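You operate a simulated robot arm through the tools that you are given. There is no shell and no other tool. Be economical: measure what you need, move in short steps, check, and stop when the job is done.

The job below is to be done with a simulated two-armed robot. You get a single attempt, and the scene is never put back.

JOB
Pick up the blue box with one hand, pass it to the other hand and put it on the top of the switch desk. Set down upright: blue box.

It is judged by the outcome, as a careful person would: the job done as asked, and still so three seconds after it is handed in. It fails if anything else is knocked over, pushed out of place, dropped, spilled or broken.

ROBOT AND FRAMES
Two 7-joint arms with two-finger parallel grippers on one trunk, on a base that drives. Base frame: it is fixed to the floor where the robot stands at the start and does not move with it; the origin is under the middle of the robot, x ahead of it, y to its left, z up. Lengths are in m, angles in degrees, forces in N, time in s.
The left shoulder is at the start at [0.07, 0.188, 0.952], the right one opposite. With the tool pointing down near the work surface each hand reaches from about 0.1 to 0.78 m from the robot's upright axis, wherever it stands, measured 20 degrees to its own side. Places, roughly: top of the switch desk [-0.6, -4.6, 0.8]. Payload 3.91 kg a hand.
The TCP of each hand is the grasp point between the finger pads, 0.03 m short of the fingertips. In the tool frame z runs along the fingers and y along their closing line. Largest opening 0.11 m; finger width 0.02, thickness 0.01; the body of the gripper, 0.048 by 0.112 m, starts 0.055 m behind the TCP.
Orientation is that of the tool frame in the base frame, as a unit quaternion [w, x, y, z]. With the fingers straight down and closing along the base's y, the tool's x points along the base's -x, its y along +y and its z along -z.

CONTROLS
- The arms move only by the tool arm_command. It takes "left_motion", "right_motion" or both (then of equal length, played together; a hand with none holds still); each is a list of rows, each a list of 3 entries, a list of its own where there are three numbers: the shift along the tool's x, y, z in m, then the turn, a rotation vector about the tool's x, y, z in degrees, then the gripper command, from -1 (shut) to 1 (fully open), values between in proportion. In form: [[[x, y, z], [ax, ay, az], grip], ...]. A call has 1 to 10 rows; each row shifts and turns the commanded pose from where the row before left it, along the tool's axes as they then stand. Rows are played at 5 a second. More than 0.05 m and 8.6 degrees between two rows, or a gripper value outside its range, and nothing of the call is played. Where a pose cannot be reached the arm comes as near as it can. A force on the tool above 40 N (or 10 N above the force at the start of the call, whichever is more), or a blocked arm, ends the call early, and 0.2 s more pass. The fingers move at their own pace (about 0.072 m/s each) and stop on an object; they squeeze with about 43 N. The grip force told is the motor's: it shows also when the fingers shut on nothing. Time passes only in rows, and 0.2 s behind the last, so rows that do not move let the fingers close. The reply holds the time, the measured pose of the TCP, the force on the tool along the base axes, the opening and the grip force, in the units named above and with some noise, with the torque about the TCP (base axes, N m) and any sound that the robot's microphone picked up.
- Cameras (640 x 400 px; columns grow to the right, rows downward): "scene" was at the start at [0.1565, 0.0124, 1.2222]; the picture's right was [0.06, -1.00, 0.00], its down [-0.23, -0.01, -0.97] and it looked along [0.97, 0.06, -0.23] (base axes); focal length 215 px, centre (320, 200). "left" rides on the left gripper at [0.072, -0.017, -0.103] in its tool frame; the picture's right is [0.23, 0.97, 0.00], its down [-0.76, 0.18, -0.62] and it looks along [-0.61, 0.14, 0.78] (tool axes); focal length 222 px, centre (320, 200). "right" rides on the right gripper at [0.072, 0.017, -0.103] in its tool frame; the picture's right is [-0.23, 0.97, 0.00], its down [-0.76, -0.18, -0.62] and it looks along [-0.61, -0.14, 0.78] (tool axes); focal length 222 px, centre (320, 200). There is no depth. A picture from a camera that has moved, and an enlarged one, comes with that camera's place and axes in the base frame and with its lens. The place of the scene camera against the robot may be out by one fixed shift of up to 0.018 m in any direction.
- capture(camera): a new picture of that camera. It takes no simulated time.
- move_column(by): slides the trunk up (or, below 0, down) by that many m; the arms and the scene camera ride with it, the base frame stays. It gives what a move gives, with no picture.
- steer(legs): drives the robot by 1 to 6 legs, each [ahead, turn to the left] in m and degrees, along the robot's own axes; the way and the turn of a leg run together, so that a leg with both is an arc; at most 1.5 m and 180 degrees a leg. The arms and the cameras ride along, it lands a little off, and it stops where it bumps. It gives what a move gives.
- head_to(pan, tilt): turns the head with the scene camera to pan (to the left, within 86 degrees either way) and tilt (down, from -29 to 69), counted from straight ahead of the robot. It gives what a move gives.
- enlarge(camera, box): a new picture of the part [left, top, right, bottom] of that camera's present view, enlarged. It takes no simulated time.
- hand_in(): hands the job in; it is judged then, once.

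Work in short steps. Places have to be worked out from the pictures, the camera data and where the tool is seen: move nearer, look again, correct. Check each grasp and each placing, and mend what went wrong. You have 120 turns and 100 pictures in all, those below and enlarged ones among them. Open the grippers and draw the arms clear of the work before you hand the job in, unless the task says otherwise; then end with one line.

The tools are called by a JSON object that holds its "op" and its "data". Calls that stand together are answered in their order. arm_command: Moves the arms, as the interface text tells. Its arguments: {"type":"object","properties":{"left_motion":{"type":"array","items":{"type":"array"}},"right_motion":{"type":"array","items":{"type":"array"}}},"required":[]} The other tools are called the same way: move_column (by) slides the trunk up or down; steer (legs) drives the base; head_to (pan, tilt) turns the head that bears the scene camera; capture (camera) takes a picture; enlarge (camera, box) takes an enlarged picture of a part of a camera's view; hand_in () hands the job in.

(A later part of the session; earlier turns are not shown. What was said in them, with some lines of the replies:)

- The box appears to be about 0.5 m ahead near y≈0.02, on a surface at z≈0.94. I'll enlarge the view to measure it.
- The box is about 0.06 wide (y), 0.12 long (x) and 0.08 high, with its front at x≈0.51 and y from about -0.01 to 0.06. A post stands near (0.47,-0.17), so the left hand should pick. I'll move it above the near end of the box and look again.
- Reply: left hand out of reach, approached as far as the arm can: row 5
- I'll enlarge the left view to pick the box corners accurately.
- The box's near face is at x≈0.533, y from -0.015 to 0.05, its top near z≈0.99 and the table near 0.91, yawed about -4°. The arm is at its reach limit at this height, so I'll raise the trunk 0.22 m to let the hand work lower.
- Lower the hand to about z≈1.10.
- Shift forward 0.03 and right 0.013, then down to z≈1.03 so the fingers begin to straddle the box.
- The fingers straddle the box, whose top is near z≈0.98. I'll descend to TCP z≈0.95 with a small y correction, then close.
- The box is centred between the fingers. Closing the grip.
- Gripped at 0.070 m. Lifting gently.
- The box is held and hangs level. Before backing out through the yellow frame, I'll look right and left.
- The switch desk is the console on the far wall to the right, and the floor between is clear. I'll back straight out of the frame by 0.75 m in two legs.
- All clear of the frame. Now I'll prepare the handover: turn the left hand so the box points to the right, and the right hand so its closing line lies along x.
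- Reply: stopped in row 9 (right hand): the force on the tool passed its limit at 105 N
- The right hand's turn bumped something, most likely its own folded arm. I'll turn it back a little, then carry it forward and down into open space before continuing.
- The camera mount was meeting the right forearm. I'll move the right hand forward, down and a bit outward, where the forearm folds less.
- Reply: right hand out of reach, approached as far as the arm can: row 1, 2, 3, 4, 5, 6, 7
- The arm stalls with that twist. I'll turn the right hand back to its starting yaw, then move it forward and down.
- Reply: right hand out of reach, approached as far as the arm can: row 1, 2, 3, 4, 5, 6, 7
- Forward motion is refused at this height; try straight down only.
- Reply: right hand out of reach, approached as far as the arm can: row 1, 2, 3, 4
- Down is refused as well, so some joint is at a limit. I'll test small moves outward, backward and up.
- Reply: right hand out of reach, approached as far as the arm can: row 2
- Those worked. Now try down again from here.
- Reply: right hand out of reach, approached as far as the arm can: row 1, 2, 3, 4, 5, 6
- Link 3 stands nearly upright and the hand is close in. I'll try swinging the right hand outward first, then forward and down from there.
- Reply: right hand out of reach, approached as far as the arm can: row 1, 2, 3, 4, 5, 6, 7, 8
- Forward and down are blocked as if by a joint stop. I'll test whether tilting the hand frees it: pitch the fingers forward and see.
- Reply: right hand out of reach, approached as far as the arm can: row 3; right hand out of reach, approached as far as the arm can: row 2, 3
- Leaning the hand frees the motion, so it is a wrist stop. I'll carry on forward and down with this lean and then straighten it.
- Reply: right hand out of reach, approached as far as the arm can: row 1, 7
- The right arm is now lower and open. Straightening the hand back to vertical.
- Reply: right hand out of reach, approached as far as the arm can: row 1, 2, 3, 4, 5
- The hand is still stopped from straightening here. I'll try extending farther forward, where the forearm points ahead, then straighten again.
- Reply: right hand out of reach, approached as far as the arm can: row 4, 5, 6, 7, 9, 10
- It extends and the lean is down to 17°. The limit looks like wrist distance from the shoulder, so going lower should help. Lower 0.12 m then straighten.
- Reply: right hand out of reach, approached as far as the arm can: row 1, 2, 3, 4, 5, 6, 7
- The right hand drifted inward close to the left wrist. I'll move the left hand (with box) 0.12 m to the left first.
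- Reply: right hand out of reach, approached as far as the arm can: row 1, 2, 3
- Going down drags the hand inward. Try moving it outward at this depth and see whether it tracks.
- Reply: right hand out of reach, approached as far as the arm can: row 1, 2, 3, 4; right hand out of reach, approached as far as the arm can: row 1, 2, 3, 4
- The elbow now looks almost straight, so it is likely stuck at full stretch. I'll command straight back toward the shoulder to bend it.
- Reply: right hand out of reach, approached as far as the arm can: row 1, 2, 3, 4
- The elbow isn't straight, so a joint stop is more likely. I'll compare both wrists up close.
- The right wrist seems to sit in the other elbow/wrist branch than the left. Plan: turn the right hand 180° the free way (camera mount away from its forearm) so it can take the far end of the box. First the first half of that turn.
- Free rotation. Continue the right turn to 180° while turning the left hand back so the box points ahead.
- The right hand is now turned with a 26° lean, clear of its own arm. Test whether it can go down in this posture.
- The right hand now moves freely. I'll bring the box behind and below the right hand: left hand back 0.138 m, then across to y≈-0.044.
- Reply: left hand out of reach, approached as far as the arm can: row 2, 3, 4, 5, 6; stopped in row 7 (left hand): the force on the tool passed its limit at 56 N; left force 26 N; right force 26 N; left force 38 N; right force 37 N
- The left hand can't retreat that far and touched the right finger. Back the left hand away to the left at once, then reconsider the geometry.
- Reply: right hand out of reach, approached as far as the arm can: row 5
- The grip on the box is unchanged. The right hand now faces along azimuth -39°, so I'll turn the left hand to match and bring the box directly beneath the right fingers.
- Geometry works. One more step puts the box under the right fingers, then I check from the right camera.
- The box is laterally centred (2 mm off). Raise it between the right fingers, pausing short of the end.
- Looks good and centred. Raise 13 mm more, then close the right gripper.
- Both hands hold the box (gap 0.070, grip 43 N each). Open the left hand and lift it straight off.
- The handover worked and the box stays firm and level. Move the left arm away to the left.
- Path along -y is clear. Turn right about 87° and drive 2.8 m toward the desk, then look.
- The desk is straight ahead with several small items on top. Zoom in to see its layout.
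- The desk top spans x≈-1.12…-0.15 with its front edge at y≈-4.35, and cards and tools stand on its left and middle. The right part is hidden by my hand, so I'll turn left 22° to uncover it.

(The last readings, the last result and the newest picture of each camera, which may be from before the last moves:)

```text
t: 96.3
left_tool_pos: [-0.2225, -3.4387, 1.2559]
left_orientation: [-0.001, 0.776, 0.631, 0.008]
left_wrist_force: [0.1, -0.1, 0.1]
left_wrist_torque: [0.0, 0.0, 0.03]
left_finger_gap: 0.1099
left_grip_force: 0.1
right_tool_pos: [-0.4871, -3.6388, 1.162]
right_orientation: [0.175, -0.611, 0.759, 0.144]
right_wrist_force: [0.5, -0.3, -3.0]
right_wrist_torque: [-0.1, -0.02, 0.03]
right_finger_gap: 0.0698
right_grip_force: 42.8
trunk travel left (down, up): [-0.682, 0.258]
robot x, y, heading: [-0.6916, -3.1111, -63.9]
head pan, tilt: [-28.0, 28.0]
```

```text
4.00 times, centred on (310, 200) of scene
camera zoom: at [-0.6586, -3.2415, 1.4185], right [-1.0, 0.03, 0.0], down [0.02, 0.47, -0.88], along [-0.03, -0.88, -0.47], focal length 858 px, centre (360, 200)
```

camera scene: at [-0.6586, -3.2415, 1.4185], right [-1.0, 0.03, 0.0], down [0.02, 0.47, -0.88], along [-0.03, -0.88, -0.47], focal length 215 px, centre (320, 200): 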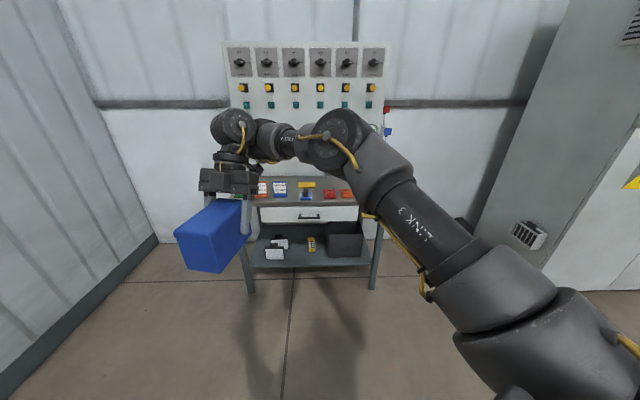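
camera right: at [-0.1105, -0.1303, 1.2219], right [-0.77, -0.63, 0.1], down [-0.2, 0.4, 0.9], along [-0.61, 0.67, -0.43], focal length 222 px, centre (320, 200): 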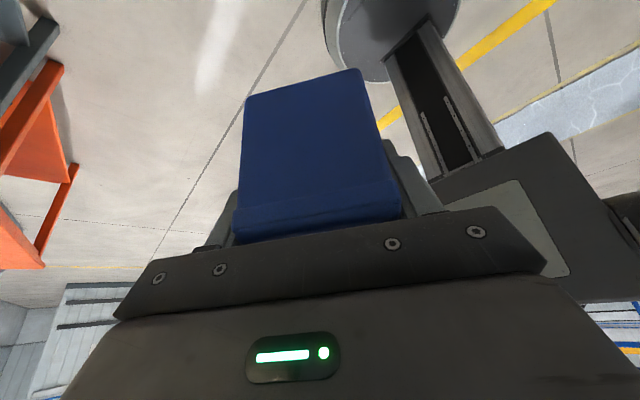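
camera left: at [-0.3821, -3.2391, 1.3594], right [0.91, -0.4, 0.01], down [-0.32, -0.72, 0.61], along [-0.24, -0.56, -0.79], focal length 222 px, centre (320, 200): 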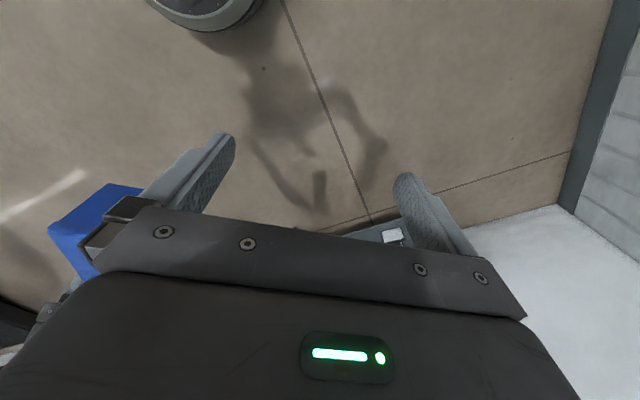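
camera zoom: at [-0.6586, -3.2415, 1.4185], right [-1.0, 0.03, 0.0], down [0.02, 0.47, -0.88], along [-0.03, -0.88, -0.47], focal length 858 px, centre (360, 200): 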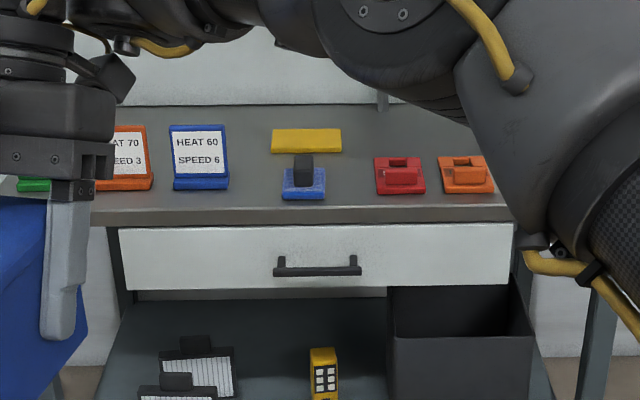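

The desk runs y≈-4.37…-4.79. Cards and blocks fill the front row, and there is a free area behind the three cards around (-0.36,-4.63). First I'll move the left arm further out to the left so it stays off the desk.

{"op": "arm_command", "data": {"left_motion": [[[0.025, 0.031, 0], [0, 0, 0], 0], [[0.025, 0.031, 0], [0, 0, 0], 0], [[0.025, 0.031, 0], [0, 0, 0], 0], [[0.025, 0.031, 0], [0, 0, 0], 0], [[0.025, 0.031, 0], [0, 0, 0], 0]]}}

{"op": "steer", "data": {"legs": [[0.72, 0], [0, -26]]}}

{"op": "head_to", "data": {"pan": 0, "tilt": 35}}

{"op": "capture", "data": {"camera": "scene"}}

```text
t: 97.5
left_tool_pos: [-0.0856, -3.3595, 1.2033]
left_orientation: [-0.001, 0.776, 0.631, 0.006]
left_wrist_force: [0.3, 0.2, -0.3]
left_wrist_torque: [0.01, 0.02, 0.01]
left_finger_gap: 0.0551
left_grip_force: 0.0
left hand out of reach, approached as far as the arm can: row 3, 4, 5
right_tool_pos: [-0.4862, -3.6376, 1.1631]
right_orientation: [0.176, -0.611, 0.758, 0.145]
right_wrist_force: [-0.1, 0.2, -3.0]
right_wrist_torque: [-0.1, 0.03, 0.06]
right_finger_gap: 0.0697
right_grip_force: 42.9
trunk travel left (down, up): [-0.682, 0.258]
robot x, y, heading: [-0.6913, -3.1122, -64.0]
head pan, tilt: [-28.0, 28.0]
```

```text
t: 102.7
left_tool_pos: [0.0548, -4.2528, 1.203]
left_orientation: [0.001, 0.898, 0.439, 0.007]
left_wrist_force: [-0.5, 0.4, -1.1]
left_wrist_torque: [0.01, -0.04, -0.03]
left_finger_gap: 0.0552
left_grip_force: 0.1
right_tool_pos: [-0.4249, -4.325, 1.1623]
right_orientation: [0.204, -0.423, 0.877, 0.1]
right_wrist_force: [-0.5, 0.3, -3.7]
right_wrist_torque: [-0.09, 0.08, 0.0]
right_finger_gap: 0.0699
right_grip_force: 43.0
trunk travel left (down, up): [-0.682, 0.258]
robot x, y, heading: [-0.3787, -3.7643, -90.2]
head pan, tilt: [-28.0, 28.0]
```

```text
t: 103.7
left_tool_pos: [0.0567, -4.2518, 1.2043]
left_orientation: [0.001, 0.898, 0.439, 0.006]
left_wrist_force: [0.2, -0.3, -0.2]
left_wrist_torque: [-0.03, -0.01, -0.01]
left_finger_gap: 0.0549
left_grip_force: 0.0
right_tool_pos: [-0.4238, -4.3253, 1.1626]
right_orientation: [0.204, -0.423, 0.877, 0.1]
right_wrist_force: [-0.2, 0.6, -3.8]
right_wrist_torque: [-0.06, 0.1, -0.01]
right_finger_gap: 0.0695
right_grip_force: 42.9
trunk travel left (down, up): [-0.682, 0.258]
robot x, y, heading: [-0.3764, -3.7655, -89.9]
head pan, tilt: [0.0, 35.0]
```

```text
49 pictures are left
camera scene: at [-0.3621, -3.8949, 1.4076], right [-1.0, 0.0, 0.0], down [0.0, 0.57, -0.82], along [0.0, -0.82, -0.57], focal length 215 px, centre (320, 200)
```

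scene: 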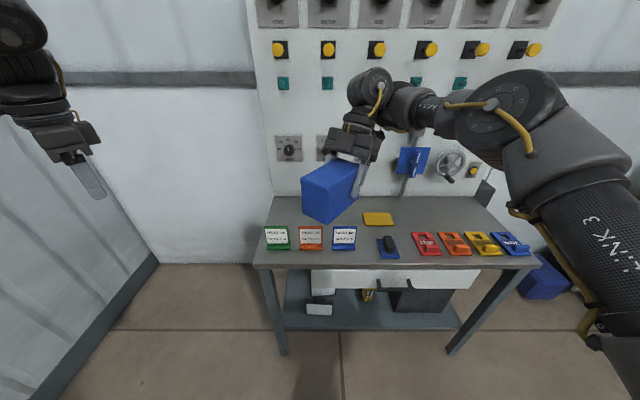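

Now I can see the whole desk. The free spot is behind the cards, but the hand leans toward the panel, so I want the box more parallel to the desk. I'll lower the right arm 0.09 m and turn it another 20°, testing reach.

{"op": "arm_command", "data": {"right_motion": [[[0.0148, 0, 0.03], [0, 0, 0], -1], [[0.0148, 0, 0.03], [0, 0, 0], -1], [[0.0148, 0, 0.03], [0, 0, 0], -1], [[0, 0, 0], [2.95, 0, 5.99], -1], [[0, 0, 0], [2.95, 0, 5.99], -1], [[0, 0, 0], [2.95, 0, 5.99], -1], [[0, 0, 0], [0, 0, 0], -1]]}}

```text
t: 105.2
left_tool_pos: [0.0563, -4.2518, 1.2047]
left_orientation: [0.001, 0.898, 0.44, 0.006]
left_wrist_force: [-0.5, 0.0, -0.2]
left_wrist_torque: [0.0, -0.05, -0.03]
left_finger_gap: 0.055
left_grip_force: 0.1
right_tool_pos: [-0.4124, -4.3899, 1.0807]
right_orientation: [0.217, -0.264, 0.938, 0.065]
right_wrist_force: [-0.4, 0.2, -4.0]
right_wrist_torque: [-0.05, 0.09, -0.01]
right_finger_gap: 0.0697
right_grip_force: 43.1
right hand out of reach, approached as far as the arm can: row 1, 2, 3, 4, 5, 6
trunk travel left (down, up): [-0.682, 0.258]
robot x, y, heading: [-0.3723, -3.7615, -90.0]
head pan, tilt: [0.0, 35.0]
```

The hand turned well (box axis now about 32° to the desk edge) and sits further forward. Drive ahead 0.215 m so the box is over the free spot behind the cards.

{"op": "steer", "data": {"legs": [[0.215, 0]]}}

{"op": "head_to", "data": {"pan": 0, "tilt": 45}}

{"op": "capture", "data": {"camera": "scene"}}

{"op": "capture", "data": {"camera": "right"}}

```text
t: 106.9
left_tool_pos: [0.0556, -4.4662, 1.2043]
left_orientation: [0.001, 0.898, 0.439, 0.007]
left_wrist_force: [-0.2, 0.7, -0.7]
left_wrist_torque: [0.02, 0.0, -0.01]
left_finger_gap: 0.0547
left_grip_force: 0.1
right_tool_pos: [-0.4103, -4.6058, 1.081]
right_orientation: [0.218, -0.265, 0.937, 0.064]
right_wrist_force: [0.2, 0.4, -3.1]
right_wrist_torque: [-0.04, 0.07, 0.01]
right_finger_gap: 0.0697
right_grip_force: 43.4
trunk travel left (down, up): [-0.682, 0.258]
robot x, y, heading: [-0.378, -3.9792, -89.9]
head pan, tilt: [0.0, 35.0]
```

```text
t: 107.6
left_tool_pos: [0.0572, -4.4685, 1.2032]
left_orientation: [0.0, 0.898, 0.44, 0.007]
left_wrist_force: [-0.2, -0.5, -0.3]
left_wrist_torque: [0.05, 0.02, -0.04]
left_finger_gap: 0.0552
left_grip_force: 0.0
right_tool_pos: [-0.4105, -4.6056, 1.0802]
right_orientation: [0.218, -0.266, 0.937, 0.065]
right_wrist_force: [-0.1, -0.3, -4.0]
right_wrist_torque: [-0.06, 0.08, 0.0]
right_finger_gap: 0.0696
right_grip_force: 42.5
trunk travel left (down, up): [-0.682, 0.258]
robot x, y, heading: [-0.3794, -3.9787, -90.1]
head pan, tilt: [0.0, 45.0]
```

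```text
48 pictures are left
camera scene: at [-0.362, -4.1048, 1.3927], right [-1.0, 0.0, 0.0], down [0.0, 0.71, -0.71], along [0.0, -0.71, -0.71], focal length 215 px, centre (320, 200)
```

scene: 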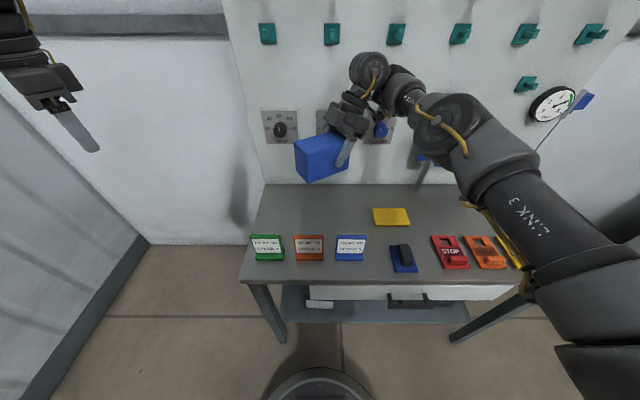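

```text
47 pictures are left
camera right: at [-0.5118, -4.6499, 1.1407], right [-0.34, 0.93, 0.11], down [0.44, 0.06, 0.89], along [0.83, 0.35, -0.43], focal length 222 px, centre (320, 200)
```

right: 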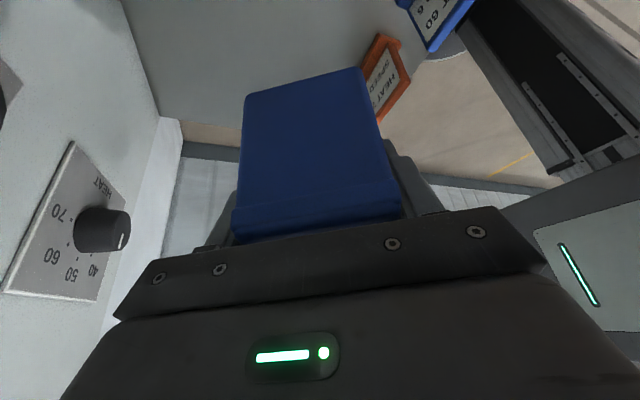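

Clearances look fine: box footprint y≈-4.52…-4.65, cards end near -4.49, panel at -4.79. Lower the trunk 0.19 m and check.

{"op": "move_column", "data": {"by": -0.19}}

{"op": "capture", "data": {"camera": "scene"}}

{"op": "capture", "data": {"camera": "right"}}

```text
t: 109.7
left_tool_pos: [0.056, -4.4663, 1.0138]
left_orientation: [0.002, 0.898, 0.44, 0.007]
left_wrist_force: [-0.3, -0.1, 0.4]
left_wrist_torque: [0.02, 0.03, -0.03]
left_finger_gap: 0.0554
left_grip_force: 0.1
right_tool_pos: [-0.4098, -4.6041, 0.8923]
right_orientation: [0.217, -0.266, 0.937, 0.065]
right_wrist_force: [-0.3, 0.1, -3.9]
right_wrist_torque: [-0.09, 0.1, 0.0]
right_finger_gap: 0.0697
right_grip_force: 43.2
trunk travel left (down, up): [-0.492, 0.448]
robot x, y, heading: [-0.374, -3.9831, -89.6]
head pan, tilt: [0.0, 45.0]
```

```text
46 pictures are left
camera scene: at [-0.3621, -4.1035, 1.2028], right [-1.0, 0.0, 0.0], down [0.0, 0.71, -0.71], along [0.0, -0.71, -0.71], focal length 215 px, centre (320, 200)
```

scene: 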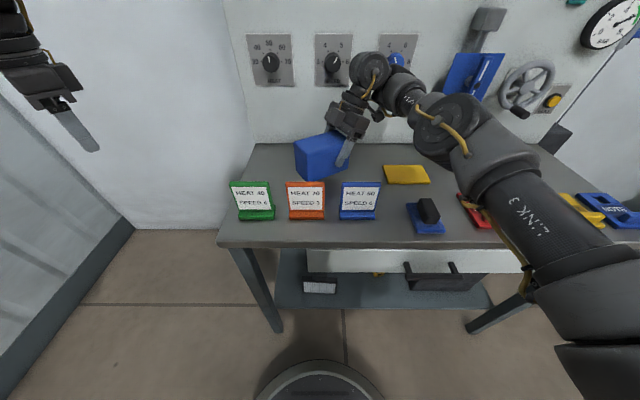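

```text
45 pictures are left
camera right: at [-0.5119, -4.6489, 0.9515], right [-0.34, 0.93, 0.11], down [0.44, 0.06, 0.89], along [0.83, 0.35, -0.43], focal length 222 px, centre (320, 200)
```

right: 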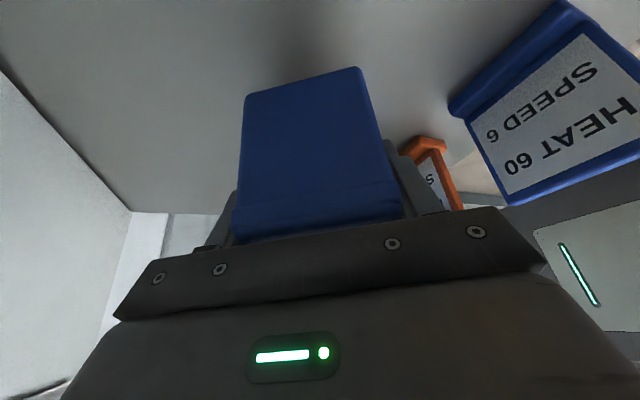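

Good: cards' rear edge is at y≈-4.47, leaving about 5 cm. Lower 0.03 m more, then creep.

{"op": "move_column", "data": {"by": -0.03}}

{"op": "enlarge", "data": {"camera": "scene", "box": [240, 90, 440, 230]}}

```text
t: 110.5
left_tool_pos: [0.0571, -4.4657, 0.9841]
left_orientation: [0.002, 0.898, 0.44, 0.006]
left_wrist_force: [0.2, 0.0, 0.1]
left_wrist_torque: [-0.02, -0.01, 0.01]
left_finger_gap: 0.055
left_grip_force: 0.0
right_tool_pos: [-0.4096, -4.6043, 0.8607]
right_orientation: [0.216, -0.266, 0.937, 0.065]
right_wrist_force: [0.3, 0.6, -3.1]
right_wrist_torque: [-0.05, 0.12, 0.0]
right_finger_gap: 0.0699
right_grip_force: 42.6
trunk travel left (down, up): [-0.462, 0.478]
robot x, y, heading: [-0.3774, -3.9795, -90.0]
head pan, tilt: [0.0, 45.0]
```

```text
2.86 times, centred on (340, 160) of scene
camera zoom: at [-0.3622, -4.1032, 1.1728], right [-1.0, 0.0, 0.0], down [0.0, 0.71, -0.71], along [0.0, -0.71, -0.71], focal length 613 px, centre (263, 314)
```

zoom: 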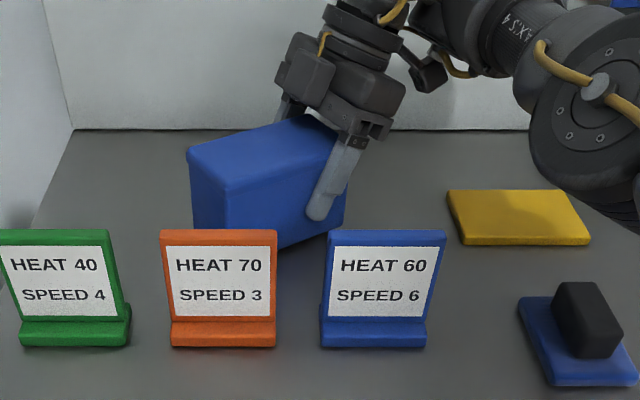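

Almost down. Creep in small trunk steps and watch the wrist force.

{"op": "move_column", "data": {"by": -0.006}}

{"op": "move_column", "data": {"by": -0.004}}

```text
t: 111.0
left_tool_pos: [0.0566, -4.4666, 0.9795]
left_orientation: [0.001, 0.898, 0.44, 0.007]
left_wrist_force: [-0.5, -1.3, 0.5]
left_wrist_torque: [0.02, 0.01, -0.02]
left_finger_gap: 0.0554
left_grip_force: 0.1
right_tool_pos: [-0.4102, -4.6045, 0.8564]
right_orientation: [0.218, -0.267, 0.937, 0.064]
right_wrist_force: [0.7, -2.1, 4.8]
right_wrist_torque: [-0.57, 0.15, 0.04]
right_finger_gap: 0.0698
right_grip_force: 43.1
trunk travel left (down, up): [-0.456, 0.484]
robot x, y, heading: [-0.373, -3.9814, -90.1]
head pan, tilt: [0.0, 45.0]
```

```text
t: 111.5
left_tool_pos: [0.0577, -4.4653, 0.975]
left_orientation: [0.002, 0.898, 0.44, 0.006]
left_wrist_force: [-1.0, -0.1, -0.2]
left_wrist_torque: [0.02, -0.04, 0.0]
left_finger_gap: 0.0551
left_grip_force: 0.0
right_tool_pos: [-0.4086, -4.603, 0.8556]
right_orientation: [0.218, -0.266, 0.937, 0.062]
right_wrist_force: [1.7, -9.6, 27.6]
right_wrist_torque: [-0.04, 0.5, 0.05]
right_finger_gap: 0.0693
right_grip_force: 43.6
trunk travel left (down, up): [-0.452, 0.488]
robot x, y, heading: [-0.3784, -3.9771, -89.7]
head pan, tilt: [0.0, 45.0]
```

Firm contact (27 N). Ease up 3 mm to relieve the press, then open the right gripper.

{"op": "move_column", "data": {"by": 0.003}}

{"op": "arm_command", "data": {"right_motion": [[[0, 0, 0], [0, 0, 0], 0.4], [[0, 0, 0], [0, 0, 0], 0.8], [[0, 0, 0], [0, 0, 0], 1], [[0, 0, 0], [0, 0, 0], 1], [[0, 0, 0], [0, 0, 0], 1]]}}

{"op": "enlarge", "data": {"camera": "scene", "box": [240, 90, 440, 230]}}

{"op": "capture", "data": {"camera": "right"}}

```text
t: 112.1
left_tool_pos: [0.0566, -4.4648, 0.9773]
left_orientation: [0.001, 0.898, 0.441, 0.006]
left_wrist_force: [0.3, 0.0, -1.0]
left_wrist_torque: [0.01, 0.01, 0.0]
left_finger_gap: 0.0552
left_grip_force: 0.1
right_tool_pos: [-0.4095, -4.604, 0.8535]
right_orientation: [0.217, -0.267, 0.937, 0.064]
right_wrist_force: [2.8, -5.1, 15.9]
right_wrist_torque: [-1.07, -0.35, 0.12]
right_finger_gap: 0.0699
right_grip_force: 43.3
trunk travel left (down, up): [-0.455, 0.485]
robot x, y, heading: [-0.3733, -3.9777, -90.1]
head pan, tilt: [0.0, 45.0]
```

```text
t: 113.3
left_tool_pos: [0.0556, -4.4659, 0.9773]
left_orientation: [0.002, 0.898, 0.44, 0.006]
left_wrist_force: [1.3, 0.6, 0.0]
left_wrist_torque: [-0.01, -0.01, -0.01]
left_finger_gap: 0.0551
left_grip_force: 0.0
right_tool_pos: [-0.4103, -4.6053, 0.8538]
right_orientation: [0.217, -0.267, 0.937, 0.066]
right_wrist_force: [0.7, -0.8, -0.5]
right_wrist_torque: [-0.01, -0.03, -0.01]
right_finger_gap: 0.1099
right_grip_force: 0.0
trunk travel left (down, up): [-0.455, 0.485]
robot x, y, heading: [-0.3754, -3.976, -90.0]
head pan, tilt: [0.0, 45.0]
```

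```text
2.86 times, centred on (340, 160) of scene
camera zoom: at [-0.3621, -4.1034, 1.1658], right [-1.0, 0.0, 0.0], down [0.0, 0.71, -0.71], along [0.0, -0.71, -0.71], focal length 613 px, centre (263, 314)
```

zoom: 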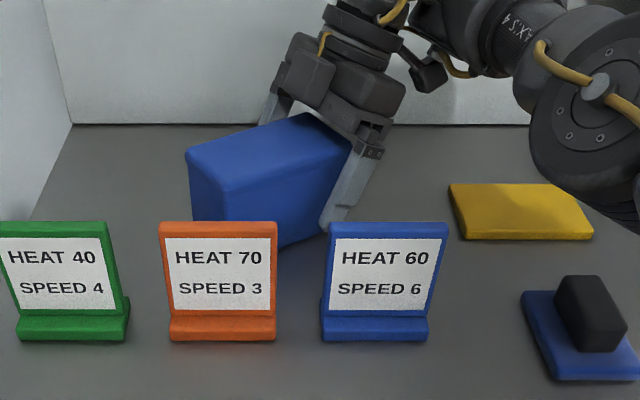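

```text
42 pictures are left
camera right: at [-0.5119, -4.6488, 0.9145], right [-0.34, 0.93, 0.11], down [0.44, 0.06, 0.89], along [0.83, 0.35, -0.43], focal length 222 px, centre (320, 200)
```

right: 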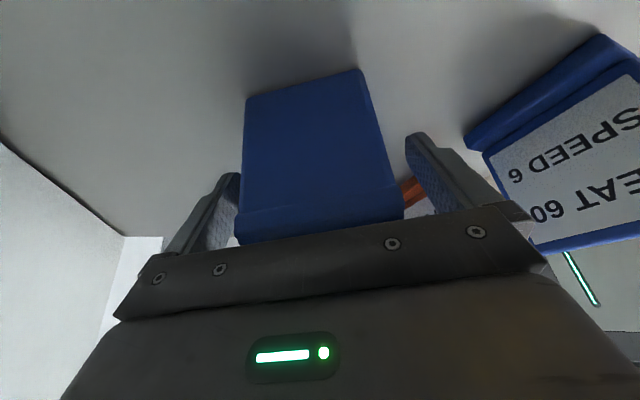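

The box stands flat on the desk and both fingers are clear of it. Raise the trunk straight up 0.3 m, then back away.

{"op": "move_column", "data": {"by": 0.3}}

{"op": "steer", "data": {"legs": [[-0.5, 0]]}}

{"op": "head_to", "data": {"pan": 0, "tilt": 35}}

{"op": "capture", "data": {"camera": "scene"}}

{"op": "enlarge", "data": {"camera": "scene", "box": [240, 160, 440, 290]}}

```text
t: 116.3
left_tool_pos: [0.0559, -4.4664, 1.2773]
left_orientation: [0.002, 0.898, 0.44, 0.006]
left_wrist_force: [-0.1, 0.3, -0.4]
left_wrist_torque: [0.0, 0.0, -0.01]
left_finger_gap: 0.055
left_grip_force: 0.1
right_tool_pos: [-0.4098, -4.6042, 1.1537]
right_orientation: [0.217, -0.266, 0.937, 0.065]
right_wrist_force: [-0.1, -0.2, -1.0]
right_wrist_torque: [0.0, -0.03, 0.0]
right_finger_gap: 0.1101
right_grip_force: 0.2
trunk travel left (down, up): [-0.755, 0.185]
robot x, y, heading: [-0.3744, -3.9764, -90.2]
head pan, tilt: [0.0, 45.0]
```

```text
t: 119.2
left_tool_pos: [0.0552, -3.9681, 1.2766]
left_orientation: [0.0, 0.899, 0.439, 0.007]
left_wrist_force: [0.0, -0.4, -0.8]
left_wrist_torque: [-0.04, 0.02, -0.01]
left_finger_gap: 0.0551
left_grip_force: 0.1
right_tool_pos: [-0.4107, -4.1063, 1.1533]
right_orientation: [0.218, -0.265, 0.937, 0.066]
right_wrist_force: [0.7, 0.7, 0.6]
right_wrist_torque: [0.03, 0.0, -0.04]
right_finger_gap: 0.1101
right_grip_force: 0.2
trunk travel left (down, up): [-0.755, 0.185]
robot x, y, heading: [-0.3762, -3.4819, -90.0]
head pan, tilt: [0.0, 45.0]
```

```text
t: 119.9
left_tool_pos: [0.0562, -3.9661, 1.2787]
left_orientation: [0.001, 0.899, 0.439, 0.007]
left_wrist_force: [0.9, -0.3, 0.0]
left_wrist_torque: [-0.04, 0.02, -0.01]
left_finger_gap: 0.0549
left_grip_force: 0.0
right_tool_pos: [-0.4111, -4.1042, 1.1545]
right_orientation: [0.218, -0.265, 0.937, 0.064]
right_wrist_force: [-0.4, 1.0, -0.3]
right_wrist_torque: [-0.01, 0.0, -0.01]
right_finger_gap: 0.1098
right_grip_force: 0.0
trunk travel left (down, up): [-0.755, 0.185]
robot x, y, heading: [-0.3769, -3.4821, -89.8]
head pan, tilt: [0.0, 35.0]
```

```text
41 pictures are left
camera scene: at [-0.3624, -3.6102, 1.4806], right [-1.0, 0.0, 0.0], down [0.0, 0.57, -0.82], along [0.0, -0.82, -0.57], focal length 215 px, centre (320, 200)
```

scene: 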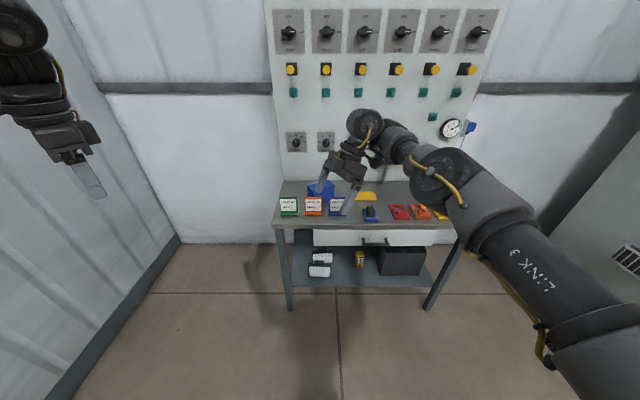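

```text
3.08 times, centred on (340, 225) of scene
camera zoom: at [-0.3624, -3.6102, 1.4806], right [-1.0, 0.0, 0.0], down [0.0, 0.57, -0.82], along [0.0, -0.82, -0.57], focal length 660 px, centre (258, 123)
```

zoom: 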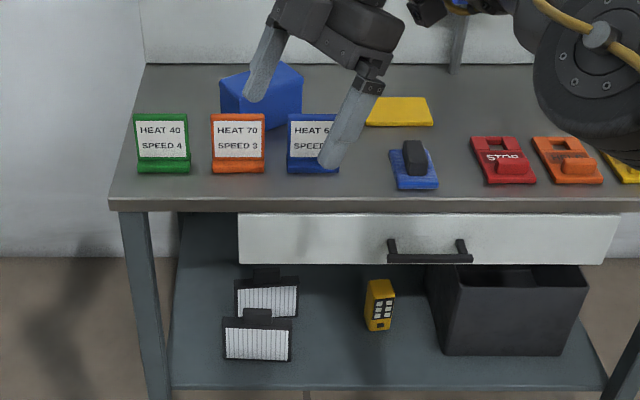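

The box stands upright on the desk and nothing else has moved. I'll open the left gripper fully, then hand in.

{"op": "arm_command", "data": {"left_motion": [[[0, 0, 0], [0, 0, 0], 1], [[0, 0, 0], [0, 0, 0], 1], [[0, 0, 0], [0, 0, 0], 1]]}}

{"op": "hand_in", "data": {}}

```text
t: 120.7
left_tool_pos: [0.0563, -3.9679, 1.2773]
left_orientation: [0.002, 0.898, 0.439, 0.007]
left_wrist_force: [-0.2, -0.4, 0.6]
left_wrist_torque: [0.03, 0.04, 0.0]
left_finger_gap: 0.1098
left_grip_force: 0.2
right_tool_pos: [-0.4112, -4.1053, 1.1548]
right_orientation: [0.217, -0.265, 0.937, 0.065]
right_wrist_force: [-0.2, -0.3, -0.6]
right_wrist_torque: [0.03, -0.02, -0.02]
right_finger_gap: 0.11
right_grip_force: 0.0
trunk travel left (down, up): [-0.755, 0.185]
robot x, y, heading: [-0.3739, -3.478, -89.8]
head pan, tilt: [0.0, 35.0]
```

```text
The job is handed in.
```

The left hand picked up the blue box and passed it to the right hand, which set it upright on the switch desk; the final pictures show nothing else disturbed, and the job is handed in.
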